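You operate a simulated robot arm through the tools that you are given. There is no shell and no other tool. Be economical: measure what you need, move in short steps, check, and stop when the job is done.

You run a simulated robot arm. Do the job below in one go: nothing can be reset, and whatever is moved stays where it is left.

TASK
Put things in order on the folding table. At the end: the brown paste spreader stands where the clear airlock stood; the clear airlock stands where the red oil can stood; the beige wedge stands where the brown paste spreader stood; the red oil can from the folding table stands where the clear glass jar stood; the clear glass jar from the folding table stands on top of the silver steel cup; whatever was shut is shut again. Leave all else as you found it, and nothing knocked over.

The check looks at the end state, three seconds after you hand in, the way a careful person would. Anything else that was tipped, shoved, dropped, spilled or broken makes it a failure.

THE ROBOT
A 7-joint arm with a two-finger parallel gripper, fixed in place. Base frame: the origin is at the foot of the arm, x ahead of it, y to its left, z up; the work surface is at about z = 0. Units: m, rad, N and s.
With the tool pointing down near the work surface it reaches from about 0.24 to 0.62 m from the base axis. Its first joint turns from -1.152 to 1.152 rad. Payload 2.6 kg.
Tool frame: the origin (TCP) lies between the finger pads and is the grasp point; the fingertips stand 0.03 m ahead of it; z points along the fingers, y is the line along which they close. The gripper opens to 0.094 m. The fingers are 0.028 m wide and 0.01 m thick; the gripper's body (0.05 by 0.096 m) begins 0.055 m behind the TCP.
Orientation is that of the tool frame in the base frame, as a unit quaternion [x, y, z, w]. With the fingers straight down and closing along the base's y, the tool's x points along the base's -x, its y along +y and its z along -z.

THE INTERFACE
- The arm moves only by the tool send_rows. Its argument "plan" is a list of rows, each an object of numbers (a shift or turn left out is 0, a gripper value left out holds the last): "rx", "ry", "rz": the turn, a rotation vector about the base's x, y, z in units of 6 degrees (1.0 is 6 degrees); "tx", "ty", "tz": the shift along the base's x, y, z in units of 20 mm (1.0 is 20 mm); "jaw": the finger opening in m, from 0 to 0.094. In form: [{"rx": .., "ry": .., "rz": .., "tx": .., "ty": .., "tz": .., "jaw": ..}, ...]. A call has 1 to 8 rows; each row shifts and turns the commanded pose from where the row before left it. A call with a number of a shift or a turn outside -1 to 1 is refused whole. A row lasts 0.2 s, in which the tool goes at most 0.05 m and 0.15 rad; a call with a longer step from one row to the next is refused whole, and so is a gripper value outside its range. Where a pose cannot be reached the arm comes as near as it can. A force on the tool above 40 N (or 10 N above the force at the start of the call, whichever is more), or a blocked arm, ends the call early, and 0.2 s more pass. The fingers move at their own pace (about 0.072 m/s each) and stop on an object; they squeeze with about 39 N. The grip force told is the motor's: it shows also when the fingers shut on nothing. Time passes only in rows, and 0.2 s behind the last, so rows that do not move let the fingers close. It gives the time, the measured TCP pose, the force on the tool (base axes), the opening and the grip force at its end, in the units of the frame above (readings bear some noise), with the torque about the TCP (base axes, N m) and any sound that the robot's microphone picked up.
- Cameras (640 x 400 px; columns grow to the right, rows downward): "scene" is fixed at [0.0292, 0.4313, 0.5538]; the picture's right is [-0.82, -0.58, 0.00], its down [-0.38, 0.53, -0.76] and it looks along [0.44, -0.62, -0.65] (base axes); focal length 268 px, centre (320, 200). "wrist" rides on the gripper at [0.076, 0.014, -0.102] in the tool frame; the picture's right is [-0.18, 0.98, 0.00], its down [-0.75, -0.14, -0.64] and it looks along [-0.63, -0.12, 0.77] (tool axes); focal length 243 px, centre (320, 200). There is no depth. A picture from a camera that has moved, and an enlarged one, comes with that camera's place and axes in the base frame and with its lens.
- capture(camera): a new picture of that camera. No time passes.
- zoom(camera, box): a new picture of the part [left, top, right, bottom] of that camera's present view, enlarged. No time passes.
- close_job(): hands the job in; it is judged then, once.

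Go step by step. Nothing tells you positions but the pictures and the camera data: compare them with the known pose of the tool, close in by small moves and look again before you grip or let go. The budget is 120 turns and 76 pictures, counting those below and the enlarged ones. Unless the task says otherwise, let go and move clear before handing in, and close with one line.

The tools are called after "Call:" as name(argument=value, ...) on one line, values as JSON. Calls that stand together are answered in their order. send_rows: Moves the arm, as the interface text tells. Its arguments: {"type":"object","properties":{"plan":{"type":"array","items":{"type":"object","properties":{"rx":{"type":"number"},"ry":{"type":"number"},"rz":{"type":"number"},"tx":{"type":"number"},"ty":{"type":"number"},"tz":{"type":"number"},"jaw":{"type":"number"}}}}},"required":["plan"]} The other tools are called the same way: capture (camera) takes a picture; zoom (camera, box) takes an enlarged picture of a part of a camera's view; close_job () hands the job in.

At the start:

```text
t: 0.0
tcp_pos: [0.3347, -0.0192, 0.3335]
tcp_rot: [0.0, 1.0, 0.0, 0.0]
wrist_force: [0.4, 0.6, 0.4]
torque: [0.0, -0.01, 0.0]
gripper_width: 0.094
grasp_force: 0.0
```

scene: 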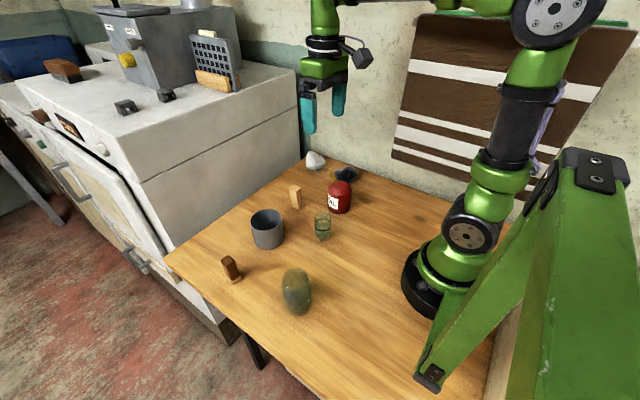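
wrist: 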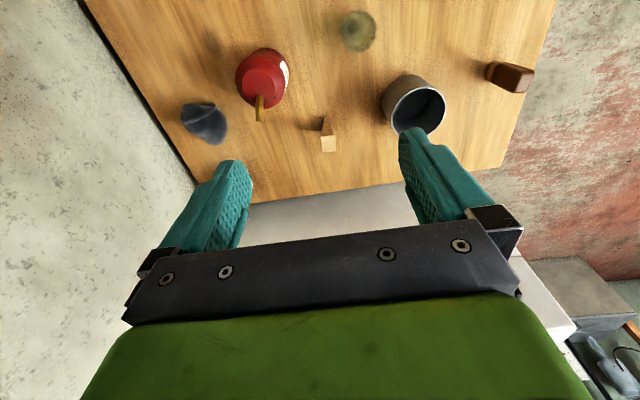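

I see a table with several small items; I'll enlarge the scene to identify each one before moving.

Call:
zoom(camera="scene", box=[200, 140, 400, 265])

Call:
zoom(camera="scene", box=[180, 220, 380, 345])

Call:
zoom(camera="wrist", box=[160, 0, 560, 250])

```text
3.20 times, centred on (300, 202) of scene
camera zoom: at [0.0292, 0.4313, 0.5538], right [-0.82, -0.58, 0.0], down [-0.38, 0.53, -0.76], along [0.44, -0.62, -0.65], focal length 857 px, centre (384, 192)
```

zoom: 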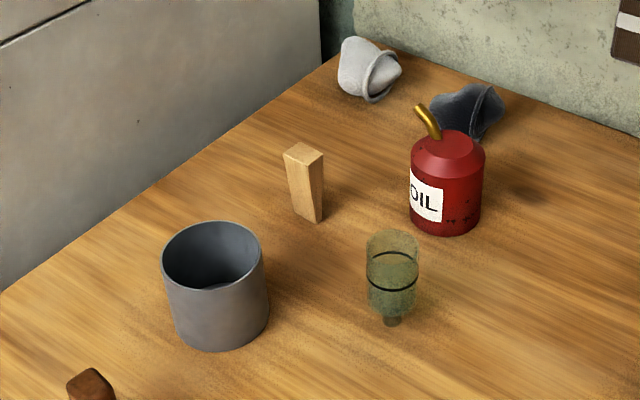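

```text
3.20 times, centred on (280, 282) of scene
camera zoom: at [0.0292, 0.4313, 0.5538], right [-0.82, -0.58, 0.0], down [-0.38, 0.53, -0.76], along [0.44, -0.62, -0.65], focal length 857 px, centre (448, -64)
```

zoom: 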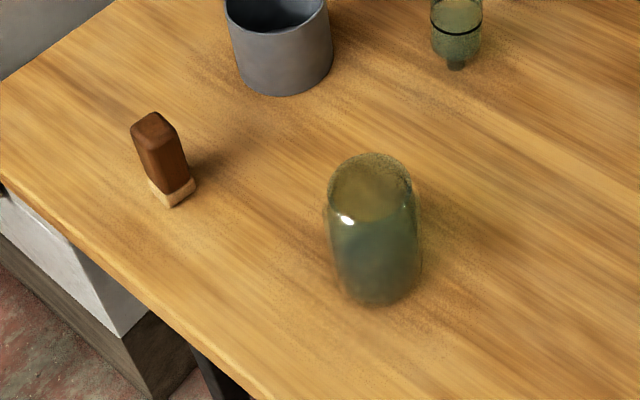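

```text
1.60 times, centred on (360, 125) of wrist
camera zoom: at [0.2599, -0.0049, 0.4347], right [0.18, 0.98, 0.0], down [0.75, -0.14, 0.64], along [0.63, -0.12, -0.77], focal length 388 px, centre (256, 320)
```

zoom: 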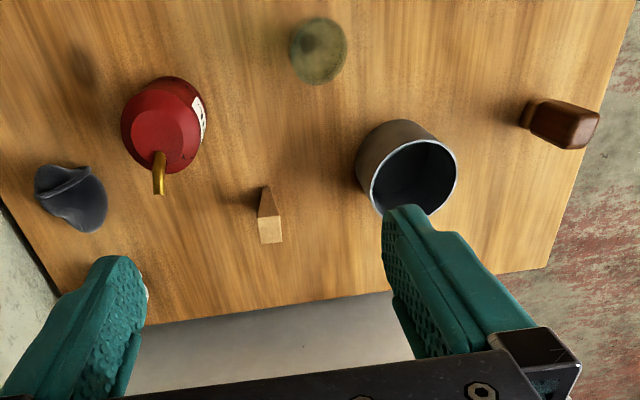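

The main table items are clear; next I check the surroundings for another "silver steel cup" or anything shut.

Call:
zoom(camera="scene", box=[0, 0, 320, 200])

Call:
zoom(camera="scene", box=[270, 130, 370, 193])

```text
2.00 times, centred on (160, 100) of scene
camera zoom: at [0.0292, 0.4313, 0.5538], right [-0.82, -0.58, 0.0], down [-0.38, 0.53, -0.76], along [0.44, -0.62, -0.65], focal length 536 px, centre (640, 400)
```

zoom: 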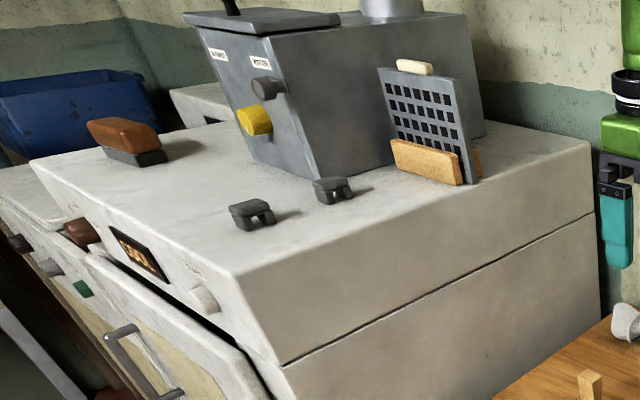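

```text
6.35 times, centred on (320, 162) of scene
camera zoom: at [0.0292, 0.4313, 0.5538], right [-0.82, -0.58, 0.0], down [-0.38, 0.53, -0.76], along [0.44, -0.62, -0.65], focal length 1701 px, centre (320, 444)
```

zoom: 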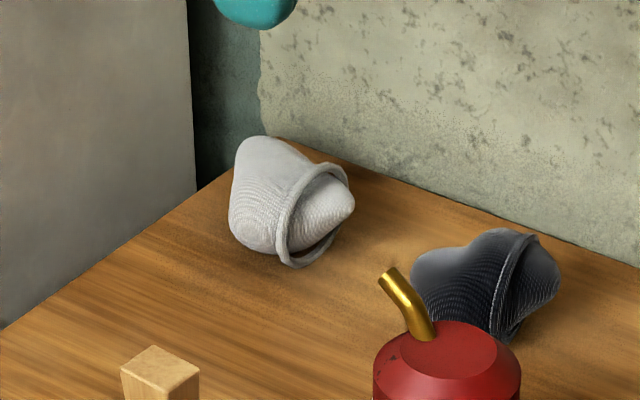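

Estimates (base frame): jar (0.233, 0.224), cup (0.416, 0.122), oil can (0.335, -0.104), airlock (0.300, 0.037), spreader (0.403, 0.256), wedge (0.436, -0.027). I'll go above the jar and look from the wrist.

Call:
send_rows(plan=[{"tx": -0.4, "ty": 1, "tz": -0.3}, {"tx": -0.4, "ty": 1, "tz": -0.3}, {"tx": -0.4, "ty": 1, "tz": -0.3}, {"tx": -0.4, "ty": 1, "tz": -0.3}, {"tx": -0.4, "ty": 1, "tz": -0.3}, {"tx": -0.4, "ty": 1, "tz": -0.3}, {"tx": -0.4, "ty": 1, "tz": -0.3}, {"tx": -0.4, "ty": 1, "tz": -0.3}])

Call:
send_rows(plan=[{"tx": -0.4, "ty": 1, "tz": -0.3}, {"tx": -0.4, "ty": 1, "tz": -0.3}, {"tx": -0.4, "ty": 1, "tz": -0.3}, {"tx": -0.4, "ty": 1, "tz": -0.3}])

Call:
capture(camera="wrist")

Call:
capture(camera="scene")

```text
t: 1.8
tcp_pos: [0.2709, 0.1412, 0.2844]
tcp_rot: [0.0, 1.0, 0.0, 0.0]
wrist_force: [-0.1, 0.5, -0.3]
torque: [-0.05, -0.01, -0.01]
gripper_width: 0.094
grasp_force: 0.1
```

```text
t: 2.8
tcp_pos: [0.2385, 0.2213, 0.261]
tcp_rot: [0.0, 1.0, 0.0, 0.0]
wrist_force: [-0.1, 0.4, 0.0]
torque: [-0.02, 0.02, 0.0]
gripper_width: 0.0942
grasp_force: 0.1
```

```text
68 pictures are left
camera wrist: at [0.1637, 0.2355, 0.3627], right [0.18, 0.98, 0.0], down [0.75, -0.14, 0.64], along [0.63, -0.12, -0.77], focal length 243 px, centre (320, 200)
```

wrist: 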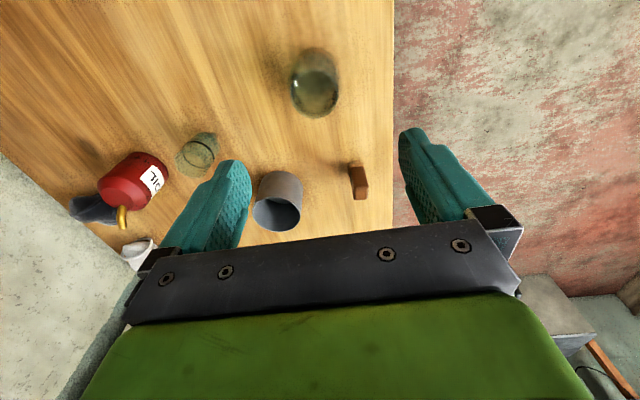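

```text
67 pictures are left
```

scene: 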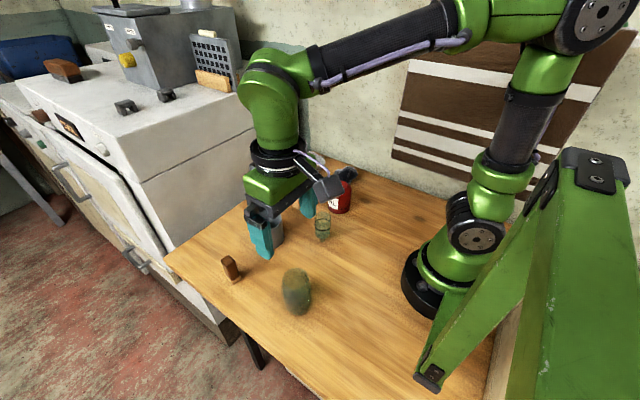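

The wrist sees the jar, cup, spreader, airlock, can. I'll enlarge for precise measures.

Call:
zoom(camera="wrist", box=[240, 30, 400, 130])

Call:
zoom(camera="wrist", box=[240, 140, 400, 240])

```text
4.00 times, centred on (320, 80) of wrist
camera zoom: at [0.1637, 0.2355, 0.3627], right [0.18, 0.98, 0.0], down [0.75, -0.14, 0.64], along [0.63, -0.12, -0.77], focal length 970 px, centre (320, 680)
```

zoom: 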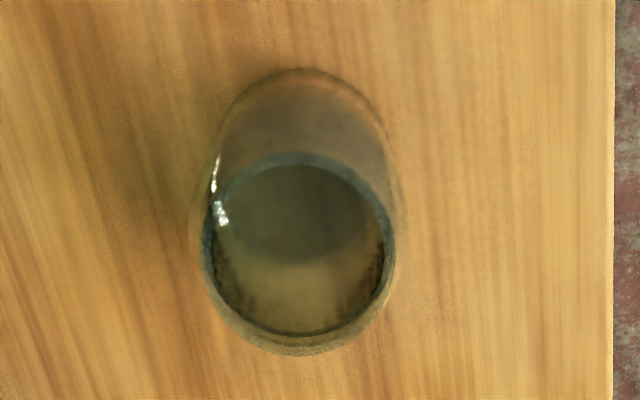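

```text
4.00 times, centred on (320, 190) of wrist
camera zoom: at [0.1637, 0.2355, 0.3627], right [0.18, 0.98, 0.0], down [0.75, -0.14, 0.64], along [0.63, -0.12, -0.77], focal length 970 px, centre (320, 240)
```

zoom: 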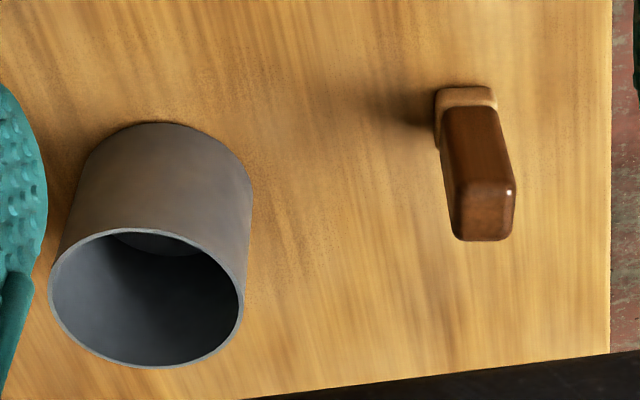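

The jar is barrel-shaped and will sit inside the cup, so I need its profile to choose a grip height that stays above the cup rim.

Call:
zoom(camera="scene", box=[264, 260, 328, 320])

Call:
zoom(camera="scene", box=[200, 200, 296, 290])

```text
6.67 times, centred on (296, 290) of scene
camera zoom: at [0.0292, 0.4313, 0.5538], right [-0.82, -0.58, 0.0], down [-0.38, 0.53, -0.76], along [0.44, -0.62, -0.65], focal length 1786 px, centre (480, -400)
```

zoom: 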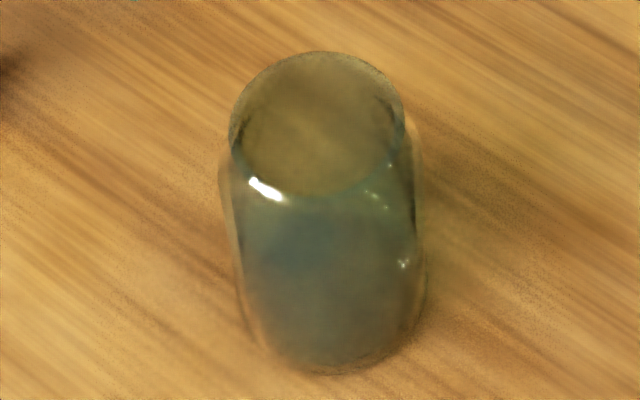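

```text
4.44 times, centred on (248, 245) of scene
camera zoom: at [0.0292, 0.4313, 0.5538], right [-0.82, -0.58, 0.0], down [-0.38, 0.53, -0.76], along [0.44, -0.62, -0.65], focal length 1191 px, centre (640, 0)
```

zoom: 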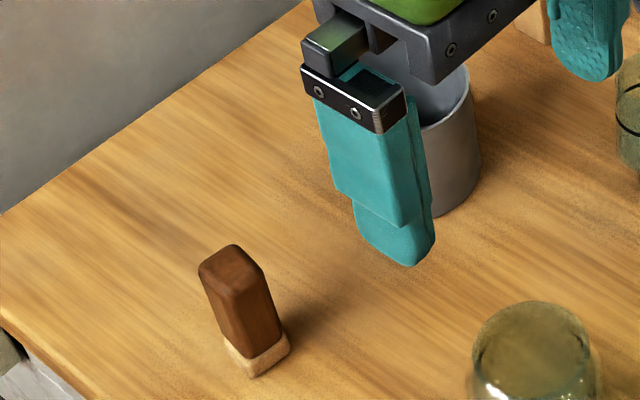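

The jar has a neck about 5 cm wide at the top, at roughly z 0.09–0.11. I'll descend to just above grip height and check alignment.

Call:
send_rows(plan=[{"tx": -0.2, "ty": -0.15, "tz": -1}, {"tz": -1}, {"tz": -1}, {"tz": -1}, {"tz": -1}, {}])

Call:
capture(camera="wrist")

Call:
zoom(camera="scene", box=[220, 220, 380, 320])

```text
t: 4.2
tcp_pos: [0.2344, 0.2173, 0.1594]
tcp_rot: [-0.001, 1.0, 0.0, 0.0]
wrist_force: [0.0, -1.0, -0.1]
torque: [-0.01, 0.0, -0.03]
gripper_width: 0.094
grasp_force: 0.0
```

```text
62 pictures are left
camera wrist: at [0.1599, 0.2319, 0.2623], right [0.18, 0.98, 0.0], down [0.75, -0.14, 0.64], along [0.63, -0.12, -0.77], focal length 243 px, centre (320, 200)
```

wrist: 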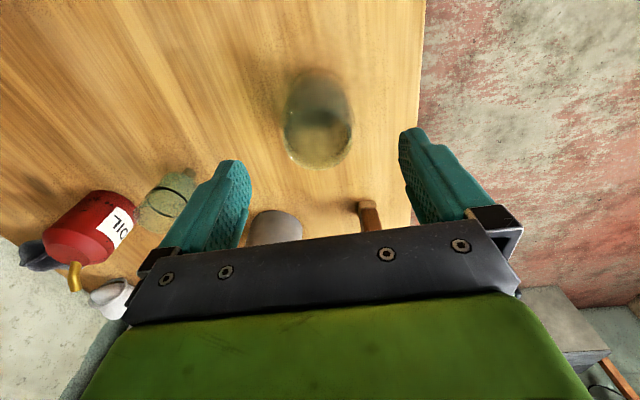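

```text
4.00 times, centred on (300, 270) of scene
camera zoom: at [0.0292, 0.4313, 0.5538], right [-0.82, -0.58, 0.0], down [-0.38, 0.53, -0.76], along [0.44, -0.62, -0.65], focal length 1072 px, centre (400, -80)
```

zoom: 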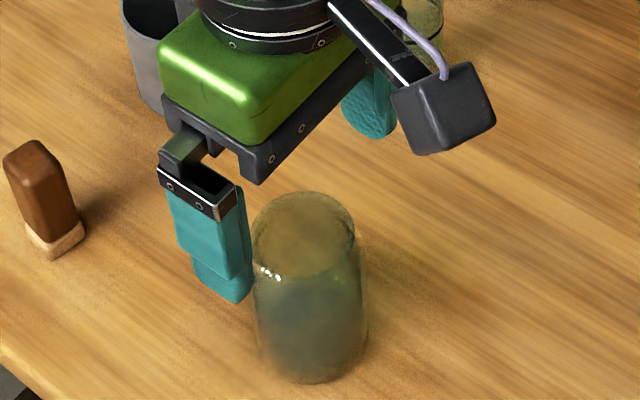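

Aligned with the jar at about (0.234, 0.217). I'll lower so the tips reach z≈0.088 and close.

Call:
send_rows(plan=[{"tz": -1}, {"tz": -1}, {}, {"jaw": 0.07}, {"jaw": 0.03}, {"jaw": 0.03}, {"jaw": 0.03}])

Call:
capture(camera="wrist")

Call:
zoom(camera="scene", box=[220, 220, 380, 320])

```text
t: 5.8
tcp_pos: [0.2353, 0.2185, 0.1203]
tcp_rot: [-0.001, 1.0, 0.001, -0.001]
wrist_force: [0.5, -0.2, 0.0]
torque: [-0.01, 0.03, 0.03]
gripper_width: 0.0605
grasp_force: 39.2
```

```text
60 pictures are left
camera wrist: at [0.1603, 0.2321, 0.2228], right [0.18, 0.98, 0.0], down [0.75, -0.14, 0.64], along [0.63, -0.12, -0.77], focal length 243 px, centre (320, 200)
```

wrist: 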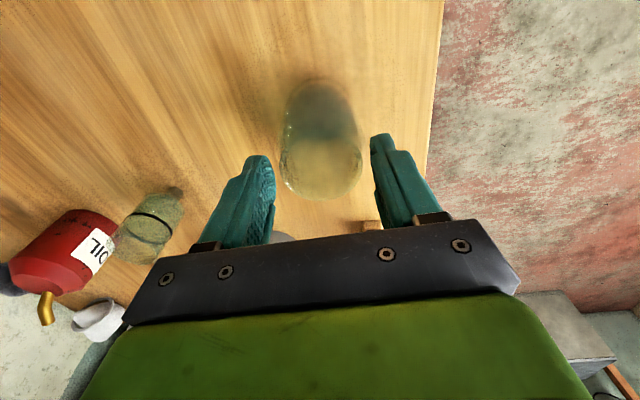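

```text
4.00 times, centred on (300, 270) of scene
camera zoom: at [0.0292, 0.4313, 0.5538], right [-0.82, -0.58, 0.0], down [-0.38, 0.53, -0.76], along [0.44, -0.62, -0.65], focal length 1072 px, centre (400, -80)
```

zoom: 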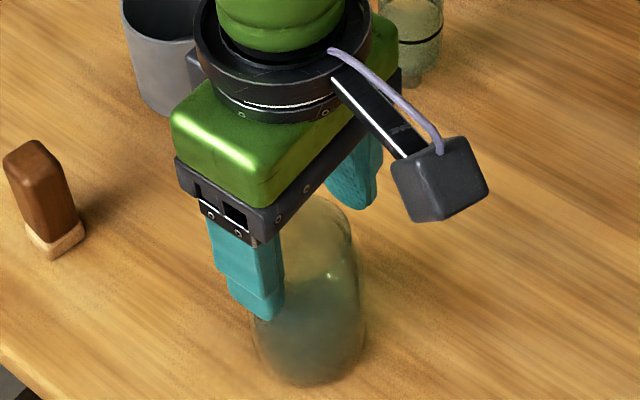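

Gripped at 0.0605 m near the body top; now I'll lift straight up and check the jar follows.

Call:
send_rows(plan=[{"tz": 0.5}, {"tz": 0.5}, {"tz": 1}, {"tz": 1}, {"tz": 1}, {"tz": 1}, {"tz": 1}, {"tz": 1}])

Call:
send_rows(plan=[{"tx": 0.9, "ty": -0.5}, {"tx": 0.9, "ty": -0.5}, {"tx": 0.9, "ty": -0.5}, {"tx": 0.9, "ty": -0.5}, {"tx": 0.9, "ty": -0.5}, {"tx": 0.9, "ty": -0.5}, {"tx": 0.9, "ty": -0.5}, {"tx": 0.9, "ty": -0.5}])

Call:
capture(camera="wrist")

Call:
capture(camera="scene")

```text
t: 7.6
tcp_pos: [0.2351, 0.2182, 0.2608]
tcp_rot: [0.0, 1.0, 0.0, 0.0]
wrist_force: [-0.4, -0.1, -1.4]
torque: [0.02, -0.01, 0.0]
gripper_width: 0.0606
grasp_force: 38.8
```

```text
t: 9.4
tcp_pos: [0.3793, 0.1386, 0.2604]
tcp_rot: [-0.001, 1.0, 0.0, 0.0]
wrist_force: [0.5, -0.6, -1.3]
torque: [0.01, 0.0, 0.01]
gripper_width: 0.0606
grasp_force: 39.1
```

```text
58 pictures are left
camera wrist: at [0.3038, 0.1522, 0.3623], right [0.18, 0.98, 0.0], down [0.75, -0.14, 0.64], along [0.63, -0.12, -0.77], focal length 243 px, centre (320, 200)
```

wrist: 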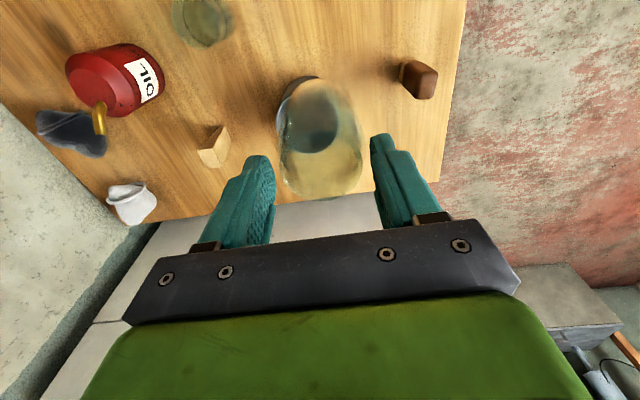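

```text
57 pictures are left
```

scene: 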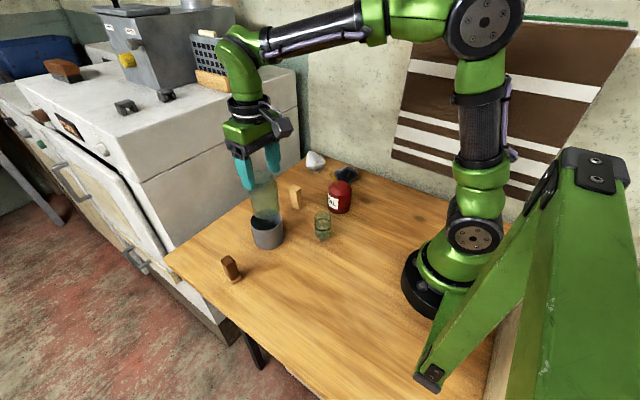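

The jar is held, upright, weighing ~1.4 N. I'll enlarge for the cup's exact place.

Call:
zoom(camera="wrist", box=[240, 50, 400, 210])

Call:
zoom(camera="scene", box=[220, 160, 320, 260])

```text
2.50 times, centred on (320, 130) of wrist
camera zoom: at [0.3038, 0.1522, 0.3623], right [0.18, 0.98, 0.0], down [0.75, -0.14, 0.64], along [0.63, -0.12, -0.77], focal length 606 px, centre (320, 375)
```

zoom: 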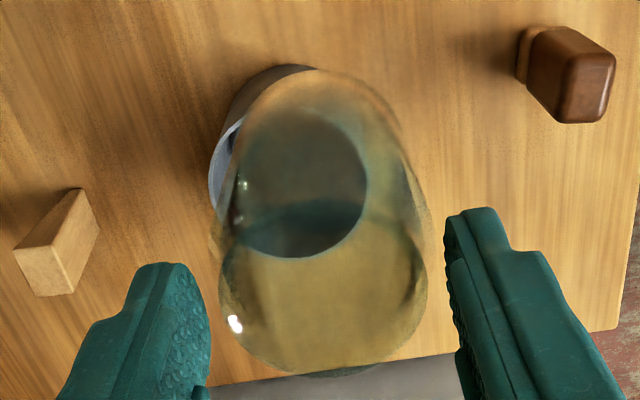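

```text
4.00 times, centred on (270, 210) of scene
camera zoom: at [0.0292, 0.4313, 0.5538], right [-0.82, -0.58, 0.0], down [-0.38, 0.53, -0.76], along [0.44, -0.62, -0.65], focal length 1072 px, centre (520, 160)
```

zoom: 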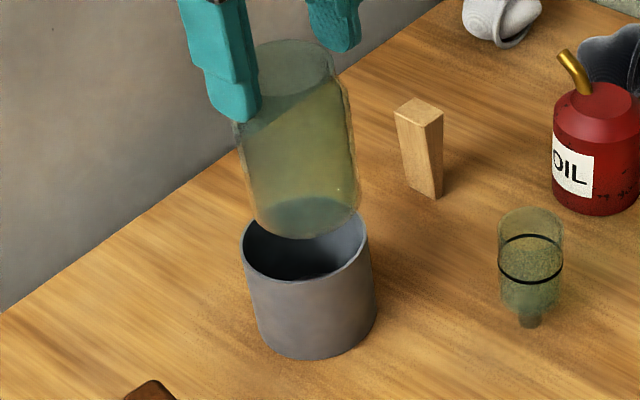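

Cup rim centre is about (0.414, 0.119), top ~0.08. I'll align over it, lower partly, and look.

Call:
send_rows(plan=[{"tx": 0.9, "ty": -0.5}, {"tx": 0.88, "ty": -0.48}, {}, {"tz": -0.9}, {"tz": -0.9}, {}])

Call:
zoom(camera="wrist", box=[240, 50, 400, 210])

Call:
zoom(camera="scene", box=[220, 160, 320, 260])

```text
t: 10.8
tcp_pos: [0.4145, 0.1193, 0.2245]
tcp_rot: [0.0, 1.0, 0.0, 0.001]
wrist_force: [0.0, 0.5, -0.9]
torque: [0.01, 0.0, 0.0]
gripper_width: 0.0601
grasp_force: 39.0
```

```text
2.50 times, centred on (320, 130) of wrist
camera zoom: at [0.3397, 0.1323, 0.3268], right [0.18, 0.98, 0.0], down [0.75, -0.14, 0.64], along [0.63, -0.12, -0.77], focal length 606 px, centre (320, 375)
```

zoom: 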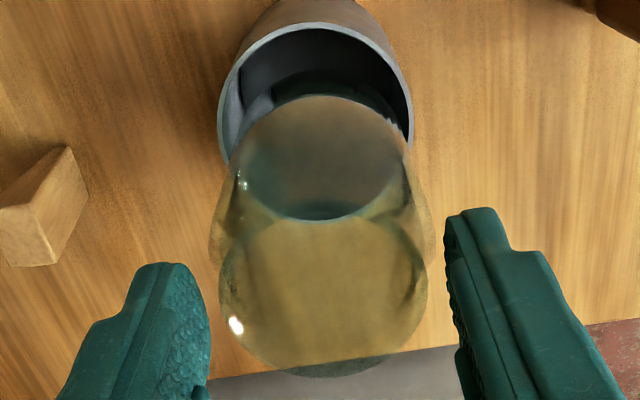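

```text
4.00 times, centred on (270, 210) of scene
camera zoom: at [0.0292, 0.4313, 0.5538], right [-0.82, -0.58, 0.0], down [-0.38, 0.53, -0.76], along [0.44, -0.62, -0.65], focal length 1072 px, centre (520, 160)
```

zoom: 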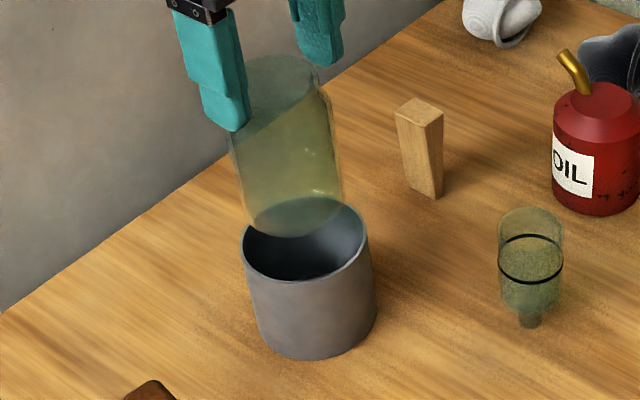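

Jar is nearly concentric; needs about −3 mm in y, −1 mm in x. I'll adjust and lower to the rim gently.

Call:
send_rows(plan=[{"tx": -0.05, "ty": -0.15}, {"tz": -0.5}, {"tz": -0.5}, {}])

Call:
zoom(camera="wrist", box=[240, 50, 400, 210])

Call:
zoom(camera="scene", box=[240, 190, 300, 250])

```text
t: 11.8
tcp_pos: [0.4126, 0.1162, 0.2041]
tcp_rot: [0.0, 1.0, 0.0, -0.001]
wrist_force: [0.6, -0.2, -1.0]
torque: [0.02, 0.04, 0.01]
gripper_width: 0.0603
grasp_force: 39.8
```

```text
2.50 times, centred on (320, 130) of wrist
camera zoom: at [0.3379, 0.1295, 0.3065], right [0.18, 0.98, 0.0], down [0.75, -0.14, 0.64], along [0.63, -0.12, -0.77], focal length 606 px, centre (320, 375)
```

zoom: 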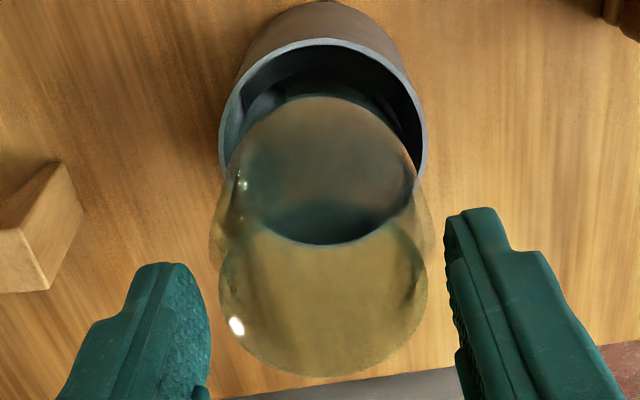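

```text
6.67 times, centred on (270, 220) of scene
camera zoom: at [0.0292, 0.4313, 0.5538], right [-0.82, -0.58, 0.0], down [-0.38, 0.53, -0.76], along [0.44, -0.62, -0.65], focal length 1786 px, centre (653, 67)
```

zoom: 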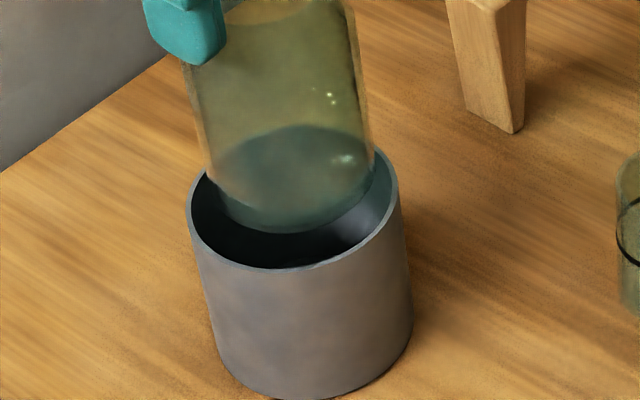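

Well centred laterally; a −3 mm nudge in x, then lower slowly into the cup, watching force.

Call:
send_rows(plan=[{"tx": -0.15}, {"tz": -0.5}, {"tz": -0.5}, {"tz": -0.5}, {}])

Call:
zoom(camera="scene", box=[240, 190, 300, 250])

```text
t: 13.0
tcp_pos: [0.4118, 0.1148, 0.176]
tcp_rot: [-0.001, 1.0, -0.001, 0.004]
wrist_force: [6.3, -0.3, 22.7]
torque: [0.17, -0.65, -0.19]
gripper_width: 0.0604
grasp_force: 38.9
```

```text
6.67 times, centred on (270, 220) of scene
camera zoom: at [0.0291, 0.4313, 0.5538], right [-0.82, -0.58, 0.0], down [-0.38, 0.53, -0.76], along [0.44, -0.62, -0.65], focal length 1786 px, centre (653, 67)
```

zoom: 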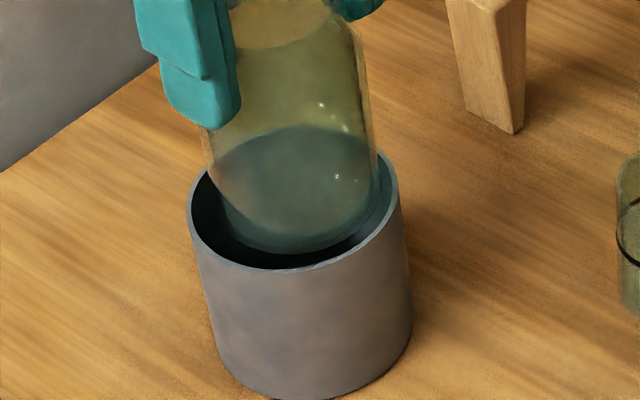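

Contact at 22 N: the jar met something near rim height. I stop lowering and look from both cameras.

Call:
capture(camera="wrist")

Call:
zoom(camera="wrist", box=[240, 50, 400, 210])

Call:
zoom(camera="scene", box=[220, 150, 320, 250])

```text
49 pictures are left
camera wrist: at [0.3364, 0.1293, 0.2776], right [0.18, 0.98, 0.0], down [0.75, -0.14, 0.65], along [0.64, -0.12, -0.76], focal length 243 px, centre (320, 200)
```

wrist: 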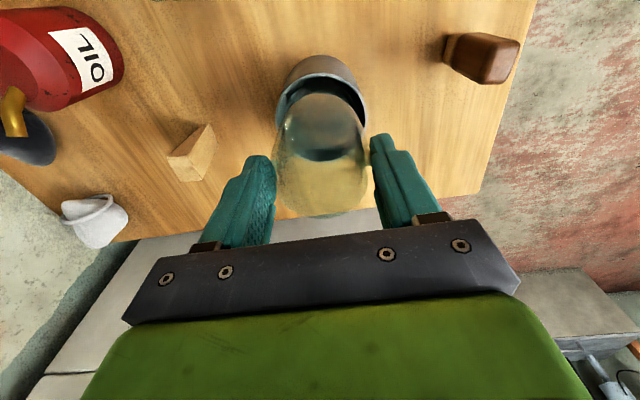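

```text
2.50 times, centred on (320, 130) of wrist
camera zoom: at [0.3364, 0.1293, 0.2776], right [0.18, 0.98, 0.0], down [0.75, -0.14, 0.65], along [0.64, -0.12, -0.76], focal length 606 px, centre (320, 375)
```

zoom: 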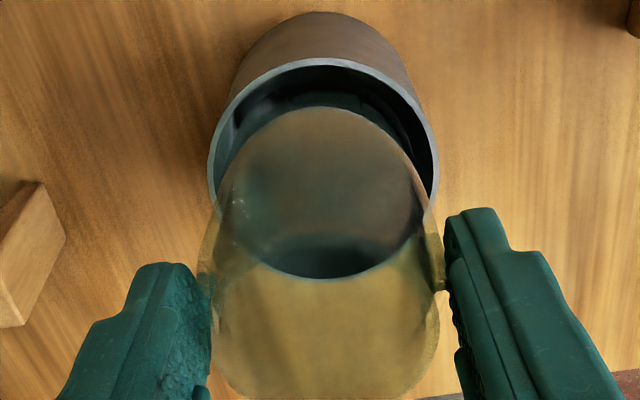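

```text
4.00 times, centred on (270, 200) of scene
camera zoom: at [0.0291, 0.4313, 0.5538], right [-0.82, -0.58, 0.0], down [-0.38, 0.53, -0.76], along [0.44, -0.62, -0.65], focal length 1072 px, centre (520, 200)
```

zoom: 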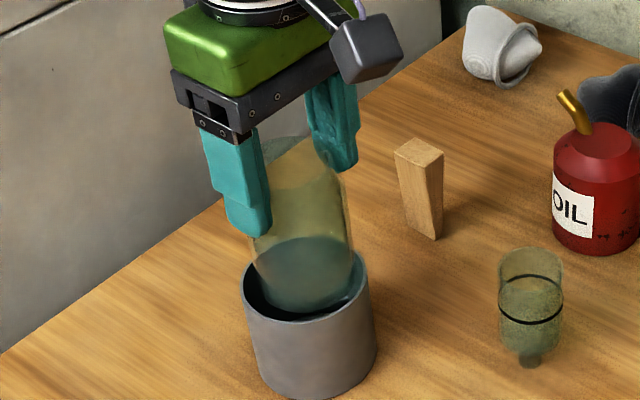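

The jar base appears to rest on the far (+x) rim and slid up in the grip. I'll raise it free and look again for tilt and offset.

Call:
send_rows(plan=[{"tz": 0.5}, {"tz": 0.5}, {}])

Call:
zoom(camera="wrist", box=[240, 50, 400, 210])

Call:
zoom(camera="scene", box=[230, 170, 310, 250])

```text
t: 13.8
tcp_pos: [0.4094, 0.1164, 0.1955]
tcp_rot: [0.0, 1.0, 0.001, -0.001]
wrist_force: [0.0, -0.3, -1.8]
torque: [-0.01, 0.01, -0.03]
gripper_width: 0.0603
grasp_force: 38.9
```

```text
2.50 times, centred on (320, 130) of wrist
camera zoom: at [0.3357, 0.1297, 0.2965], right [0.18, 0.98, 0.0], down [0.75, -0.14, 0.64], along [0.63, -0.12, -0.77], focal length 606 px, centre (320, 375)
```

zoom: 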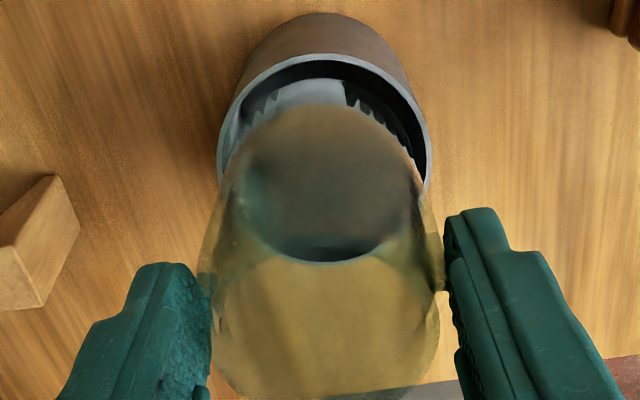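

```text
5.00 times, centred on (270, 210) of scene
camera zoom: at [0.0292, 0.4313, 0.5538], right [-0.82, -0.58, 0.0], down [-0.38, 0.53, -0.76], along [0.44, -0.62, -0.65], focal length 1340 px, centre (570, 150)
```

zoom: 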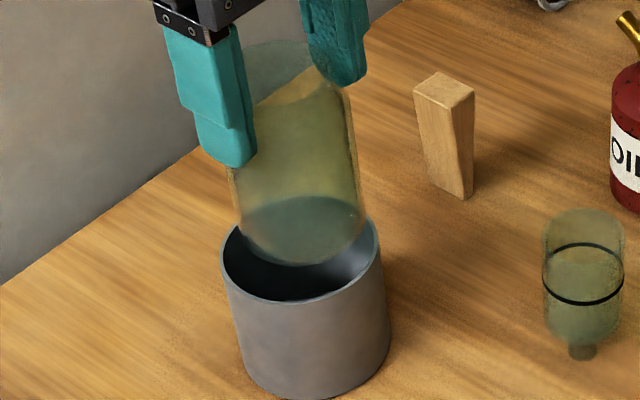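

Freed; the jar looks upright and roughly concentric. The earlier force was nearly centred, which suggests it may truly rest across the cup top. I'll re-centre slightly and lower gently again.

Call:
send_rows(plan=[{"tx": 0.1, "ty": -0.05}, {"tz": -0.4}, {"tz": -0.2}, {"tz": -0.1}, {"tz": -0.1}, {"tz": -0.1}, {}])

Call:
zoom(camera="scene", box=[230, 170, 310, 250])

```text
t: 15.4
tcp_pos: [0.4113, 0.1137, 0.1769]
tcp_rot: [0.0, 1.0, 0.0, 0.001]
wrist_force: [-0.5, -0.4, -0.7]
torque: [-0.04, 0.01, -0.01]
gripper_width: 0.06
grasp_force: 38.8
```

```text
5.00 times, centred on (270, 210) of scene
camera zoom: at [0.0292, 0.4313, 0.5538], right [-0.82, -0.58, 0.0], down [-0.38, 0.53, -0.76], along [0.44, -0.62, -0.65], focal length 1340 px, centre (570, 150)
```

zoom: 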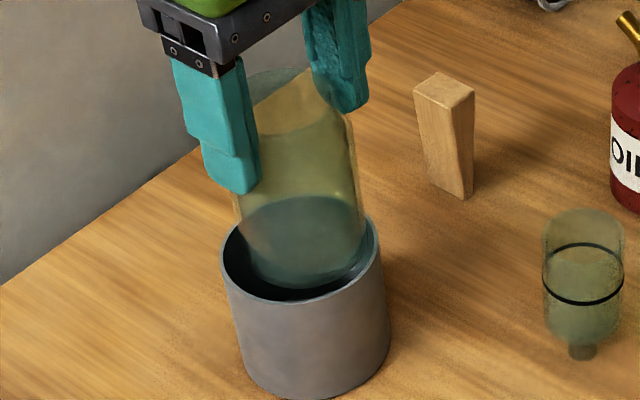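

No contact yet. A tiny correction, then continue lowering in 2 mm steps.

Call:
send_rows(plan=[{"tx": 0.08, "ty": 0.08}, {"tz": -0.1}, {"tz": -0.1}, {"tz": -0.1}, {"tz": -0.1}, {"tz": -0.1}, {}])

Call:
zoom(camera="scene", box=[230, 170, 310, 250])

```text
t: 16.4
tcp_pos: [0.4157, 0.116, 0.1745]
tcp_rot: [0.001, 1.0, 0.001, 0.004]
wrist_force: [-0.7, -0.3, 4.2]
torque: [-0.2, -0.01, -0.09]
gripper_width: 0.0601
grasp_force: 38.9
stopped in row 5: the force on the tool passed its limit at 44 N (the readings are from after the stop); the commanded pose is now the measured one
```

```text
5.00 times, centred on (270, 210) of scene
camera zoom: at [0.0292, 0.4313, 0.5538], right [-0.82, -0.58, 0.0], down [-0.38, 0.53, -0.76], along [0.44, -0.62, -0.65], focal length 1340 px, centre (570, 150)
```

zoom: 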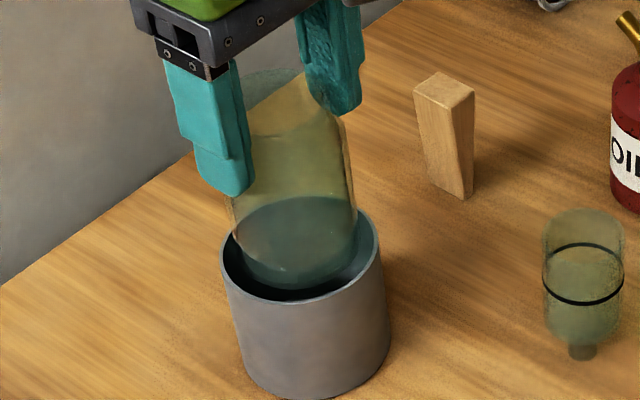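

Contact again at the same height. I'll check the wrist view for gaps around the jar base.

Call:
zoom(camera="wrist", box=[270, 60, 370, 160])

```text
4.00 times, centred on (320, 110) of wrist
camera zoom: at [0.3394, 0.1302, 0.2765], right [0.19, 0.98, 0.0], down [0.75, -0.14, 0.65], along [0.64, -0.12, -0.76], focal length 970 px, centre (320, 560)
```

zoom: 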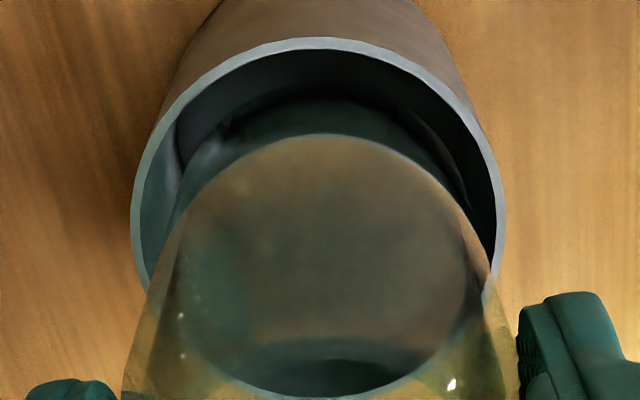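

The wrist view shows a wide gap on the −x side and overlap at the +x rim: the jar is ~8 mm too far in +x. I'll lift a little, shift −8 mm, and lower again.

Call:
send_rows(plan=[{"tz": 0.3}, {"tx": -0.4, "ty": -0.03}, {}, {"tz": -0.2}, {"tz": -0.15}, {"tz": -0.15}, {"tz": -0.15}, {}])

Call:
zoom(camera="wrist", box=[270, 60, 370, 160])

```text
t: 17.9
tcp_pos: [0.4083, 0.1149, 0.1755]
tcp_rot: [0.002, 1.0, 0.001, 0.007]
wrist_force: [-1.7, -0.4, 5.1]
torque: [-0.2, 0.03, -0.03]
gripper_width: 0.0601
grasp_force: 39.3
stopped in row 7: the force on the tool passed its limit at 46 N (the readings are from after the stop); the commanded pose is now the measured one
```

```text
4.00 times, centred on (320, 110) of wrist
camera zoom: at [0.3314, 0.1296, 0.2759], right [0.19, 0.98, 0.01], down [0.74, -0.15, 0.65], along [0.64, -0.12, -0.76], focal length 970 px, centre (320, 560)
```

zoom: 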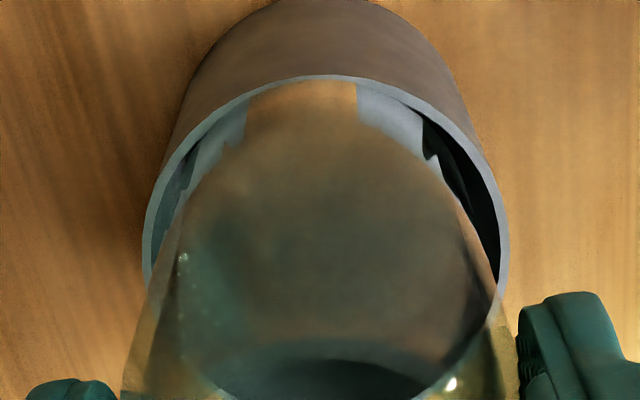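

Contact recurs at the same height over an 8 mm range though the jar visibly fits, so the cup seems to behave as a solid top. I'll centre it, lower lightly to contact, then open only a few mm so the fingers still guard the jar.

Call:
send_rows(plan=[{"tz": 0.25}, {"tx": 0.13, "ty": 0.03}, {}, {"tz": -0.1}, {"tz": -0.05}, {"tz": -0.05}, {"tz": -0.05}, {}])

```text
t: 19.7
tcp_pos: [0.4111, 0.1168, 0.1752]
tcp_rot: [0.003, 1.0, 0.002, 0.009]
wrist_force: [-3.1, -1.5, 10.8]
torque: [-0.42, 0.15, -0.11]
gripper_width: 0.0602
grasp_force: 39.2
```

Torque puts the contact on the (+x, −y) edge of the jar base, so there may be room toward (−x, +y). I'll level the tool, shift that way, and lower softly.

Call:
send_rows(plan=[{"tz": 0.2}, {"ry": 0.17, "rx": -0.04, "rz": 0.06}, {"tx": -0.15, "ty": 0.25}, {}, {"tz": -0.1}, {"tz": -0.1}, {"tz": -0.05}, {}])

```text
t: 21.5
tcp_pos: [0.4072, 0.1215, 0.1756]
tcp_rot: [0.0, 1.0, 0.001, 0.001]
wrist_force: [-6.1, -1.7, 28.1]
torque: [-0.24, -0.18, -0.08]
gripper_width: 0.0597
grasp_force: 39.1
```

Pressure now sits on the +x edge only; y is resolved. Shift −6 mm in x and retry.

Call:
send_rows(plan=[{"tz": 0.2}, {"tx": -0.3}, {}, {"tz": -0.1}, {"tz": -0.1}, {}])

Call:
zoom(camera="scene", box=[230, 170, 310, 250])

Call:
zoom(camera="wrist", box=[240, 50, 400, 210])

```text
t: 22.9
tcp_pos: [0.4023, 0.1216, 0.1746]
tcp_rot: [-0.002, 1.0, 0.001, 0.0]
wrist_force: [-6.7, -0.7, 24.9]
torque: [-0.23, 0.01, -0.08]
gripper_width: 0.0602
grasp_force: 38.9
```

```text
5.00 times, centred on (270, 210) of scene
camera zoom: at [0.0291, 0.4313, 0.5539], right [-0.82, -0.58, 0.0], down [-0.38, 0.53, -0.76], along [0.44, -0.62, -0.65], focal length 1340 px, centre (570, 150)
```

zoom: 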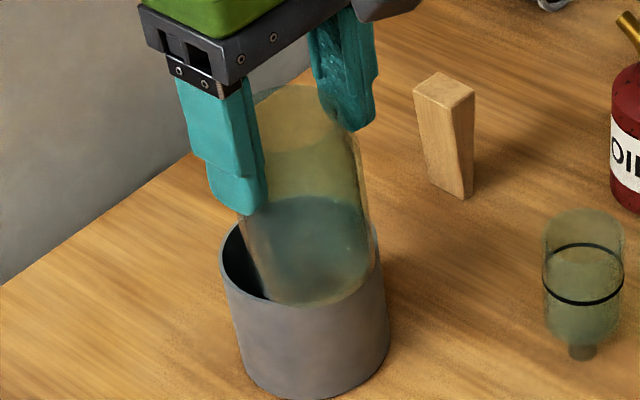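

```text
2.50 times, centred on (320, 130) of wrist
camera zoom: at [0.3269, 0.1355, 0.2774], right [0.18, 0.98, 0.0], down [0.75, -0.14, 0.64], along [0.63, -0.12, -0.77], focal length 606 px, centre (320, 375)
```

zoom: 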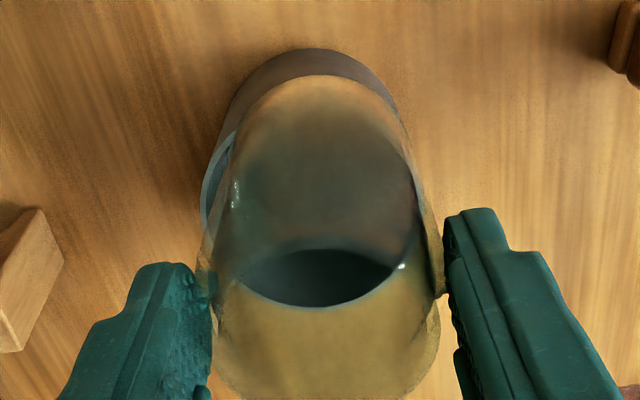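

The contact height is constant even when the jar is clearly off to one side, so the cup top acts as a solid seat and the jar will stand on the rim plane. I'll centre at TCP (0.414, 0.1165), touch down lightly and open a little.

Call:
send_rows(plan=[{"tz": 0.3}, {"tx": 0.58, "ty": -0.25}, {}, {"tz": -0.15}, {"tz": -0.05}, {"tz": -0.05}, {}])

```text
t: 24.5
tcp_pos: [0.4131, 0.1163, 0.1755]
tcp_rot: [-0.001, 1.0, 0.0, 0.0]
wrist_force: [-2.1, 0.3, 10.9]
torque: [-0.04, -0.16, -0.03]
gripper_width: 0.0599
grasp_force: 38.5
```

Light contact at 11 N. Now a small opening, with the fingers still close as guards.

Call:
send_rows(plan=[{"jaw": 0.063}, {"jaw": 0.066}, {"jaw": 0.068}, {}])

Call:
zoom(camera="scene", box=[230, 150, 310, 250])

Call:
zoom(camera="wrist", box=[240, 50, 400, 210])

```text
t: 25.5
tcp_pos: [0.4125, 0.1156, 0.174]
tcp_rot: [0.0, 1.0, 0.0, -0.002]
wrist_force: [-0.3, -0.8, -0.3]
torque: [-0.01, 0.0, 0.01]
gripper_width: 0.068
grasp_force: 0.1
```

```text
4.00 times, centred on (270, 200) of scene
camera zoom: at [0.0292, 0.4313, 0.5538], right [-0.82, -0.58, 0.0], down [-0.38, 0.53, -0.76], along [0.44, -0.62, -0.65], focal length 1072 px, centre (520, 200)
```

zoom: 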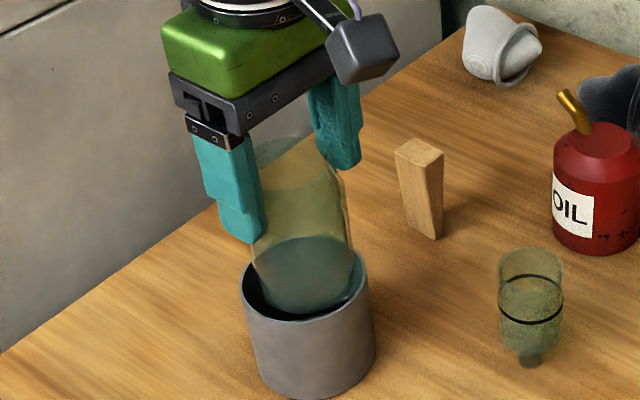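

```text
2.50 times, centred on (320, 130) of wrist
camera zoom: at [0.3382, 0.1299, 0.2769], right [0.18, 0.98, 0.0], down [0.76, -0.14, 0.64], along [0.63, -0.12, -0.77], focal length 606 px, centre (320, 375)
```

zoom: 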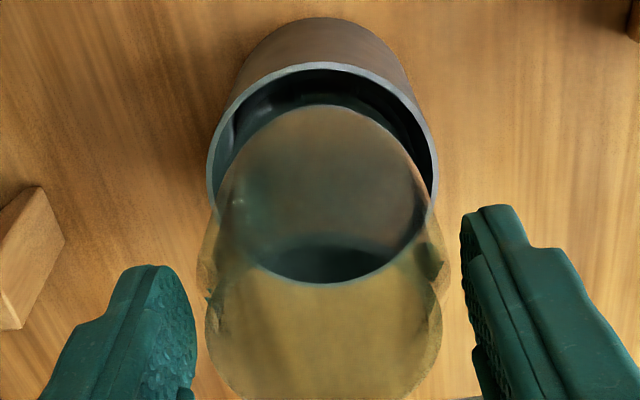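

The jar stays at rim level, free of the fingers and stable. I'll open fully and rise clear.

Call:
send_rows(plan=[{"jaw": 0.08}, {"jaw": 0.09}, {}, {"tz": 0.5}, {"tz": 1}, {"tz": 1}, {"tz": 1}, {"tz": 1}])

Call:
capture(camera="scene")

Call:
capture(camera="wrist")

```text
t: 27.3
tcp_pos: [0.4137, 0.1162, 0.2643]
tcp_rot: [-0.002, 1.0, 0.0, -0.002]
wrist_force: [-0.4, 0.4, -0.2]
torque: [0.02, 0.01, -0.04]
gripper_width: 0.0899
grasp_force: 0.1
```

```text
36 pictures are left
```

scene: 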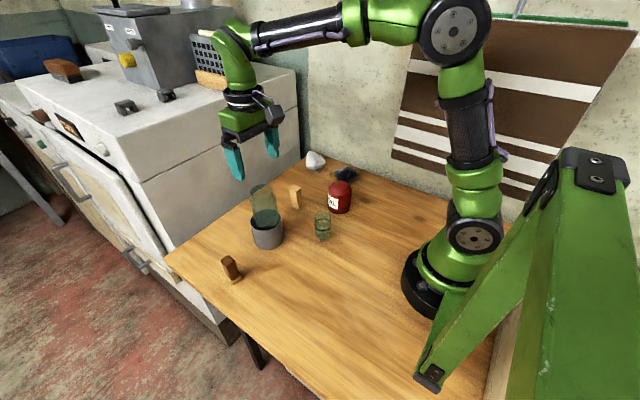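

```text
35 pictures are left
camera wrist: at [0.3385, 0.1309, 0.3671], right [0.18, 0.98, 0.0], down [0.76, -0.14, 0.64], along [0.63, -0.12, -0.77], focal length 243 px, centre (320, 200)
```

wrist: 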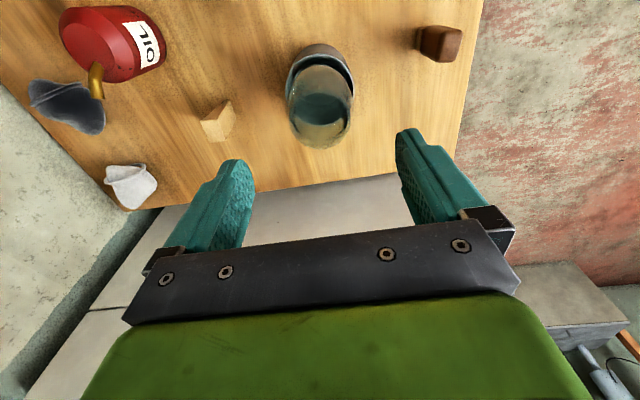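

The jar stands upright on the cup. Next the oil can at about (0.339, −0.107): I move above it and look.

Call:
send_rows(plan=[{"tx": -0.34, "ty": -1}, {"tx": -0.34, "ty": -1}, {"tx": -0.34, "ty": -1}, {"tx": -0.34, "ty": -1}, {"tx": -0.34, "ty": -1}, {"tx": -0.34, "ty": -1}, {"tx": -0.34, "ty": -1}, {"tx": -0.34, "ty": -1, "jaw": 0.094}])

Call:
send_rows(plan=[{"tx": -0.34, "ty": -1, "tz": -0.8}, {"tx": -0.34, "ty": -1, "tz": -0.8}, {"tx": -0.34, "ty": -1, "tz": -0.8}, {"ty": -0.15, "tz": -0.8}, {}])

Call:
capture(camera="wrist")

```text
t: 29.1
tcp_pos: [0.3585, -0.0428, 0.2645]
tcp_rot: [-0.002, 1.0, 0.0, -0.002]
wrist_force: [0.1, -0.7, -0.3]
torque: [0.04, 0.0, 0.01]
gripper_width: 0.0937
grasp_force: 0.1
```

```text
t: 30.3
tcp_pos: [0.338, -0.1069, 0.2]
tcp_rot: [-0.001, 1.0, 0.0, -0.002]
wrist_force: [-0.4, -1.1, 0.0]
torque: [-0.01, 0.01, -0.01]
gripper_width: 0.0942
grasp_force: 0.1
```

```text
34 pictures are left
camera wrist: at [0.2635, -0.093, 0.3023], right [0.18, 0.98, 0.0], down [0.76, -0.14, 0.64], along [0.63, -0.12, -0.77], focal length 243 px, centre (320, 200)
```

wrist: 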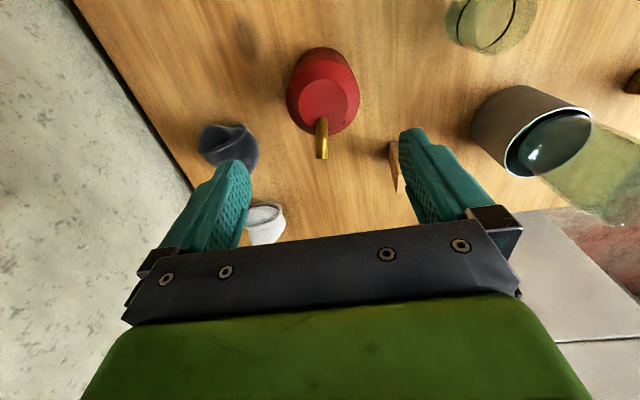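

The can is centred at about (0.337, −0.104). I'll nudge +3 mm in y, descend to z≈0.078 (body clears the spout), and close.

Call:
send_rows(plan=[{"ty": 0.14, "tz": -1}, {"tz": -1}, {"tz": -1}, {"tz": -1}, {"tz": -1}, {"tz": -1}, {}])

Call:
zoom(camera="scene", box=[280, 120, 400, 240])

```text
t: 31.9
tcp_pos: [0.3378, -0.1043, 0.0795]
tcp_rot: [-0.001, 1.0, 0.0, -0.002]
wrist_force: [-0.9, 0.1, 0.4]
torque: [0.03, 0.01, 0.01]
gripper_width: 0.0939
grasp_force: 0.1
```

```text
3.33 times, centred on (340, 180) of scene
camera zoom: at [0.0292, 0.4313, 0.5538], right [-0.82, -0.58, 0.0], down [-0.38, 0.53, -0.76], along [0.44, -0.62, -0.65], focal length 893 px, centre (253, 267)
```

zoom: 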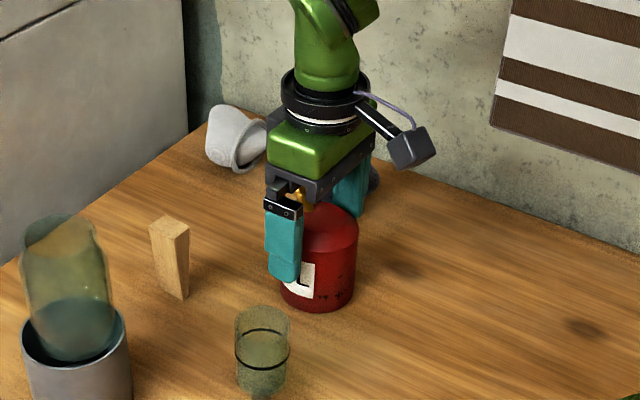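

Fingers straddle the can, spout clear beneath the body. Closing.

Call:
send_rows(plan=[{"jaw": 0.075}, {"jaw": 0.05}, {"jaw": 0.05}, {"jaw": 0.05}, {"tz": 0.3}, {"tz": 0.5}, {"tz": 0.7}])

```text
t: 33.5
tcp_pos: [0.3378, -0.1036, 0.1101]
tcp_rot: [-0.001, 1.0, -0.001, -0.001]
wrist_force: [-0.3, 0.3, -1.7]
torque: [0.01, -0.02, -0.01]
gripper_width: 0.0681
grasp_force: 39.1
```

The can is held (0.068 m). I'll lift higher and carry it to the jar's old place at about (0.2415, 0.2185).

Call:
send_rows(plan=[{"tz": 1}, {"tz": 1}, {"tz": 1}, {"tz": 1}, {"tz": 1}, {"tx": -0.3, "ty": 1}, {"tx": -0.3, "ty": 1}, {"tx": -0.3, "ty": 1}])

Call:
send_rows(plan=[{"tx": -0.3, "ty": 1}, {"tx": -0.3, "ty": 1}, {"tx": -0.3, "ty": 1}, {"tx": -0.3, "ty": 1}, {"tx": -0.3, "ty": 1}, {"tx": -0.3, "ty": 1}, {"tx": -0.3, "ty": 1}, {"tx": -0.3, "ty": 1}])

Call:
send_rows(plan=[{"tx": -0.3, "ty": 1}, {"tx": -0.3, "ty": 1}, {"tx": -0.3, "ty": 1}, {"tx": -0.3, "ty": 1}, {"tx": -0.3, "ty": 1}, {}])

```text
t: 35.3
tcp_pos: [0.3195, -0.0439, 0.2095]
tcp_rot: [-0.001, 1.0, 0.001, -0.002]
wrist_force: [0.4, 0.0, -2.5]
torque: [0.01, -0.02, -0.03]
gripper_width: 0.0678
grasp_force: 38.7
```

```text
t: 37.1
tcp_pos: [0.2722, 0.1148, 0.2103]
tcp_rot: [-0.002, 1.0, 0.0, -0.002]
wrist_force: [-0.6, -0.6, -2.0]
torque: [-0.02, -0.02, 0.01]
gripper_width: 0.0679
grasp_force: 39.0
```

```text
t: 38.5
tcp_pos: [0.2435, 0.2166, 0.2105]
tcp_rot: [0.0, 1.0, 0.0, -0.001]
wrist_force: [0.1, -0.7, -2.3]
torque: [0.02, -0.01, 0.02]
gripper_width: 0.0678
grasp_force: 38.9
```

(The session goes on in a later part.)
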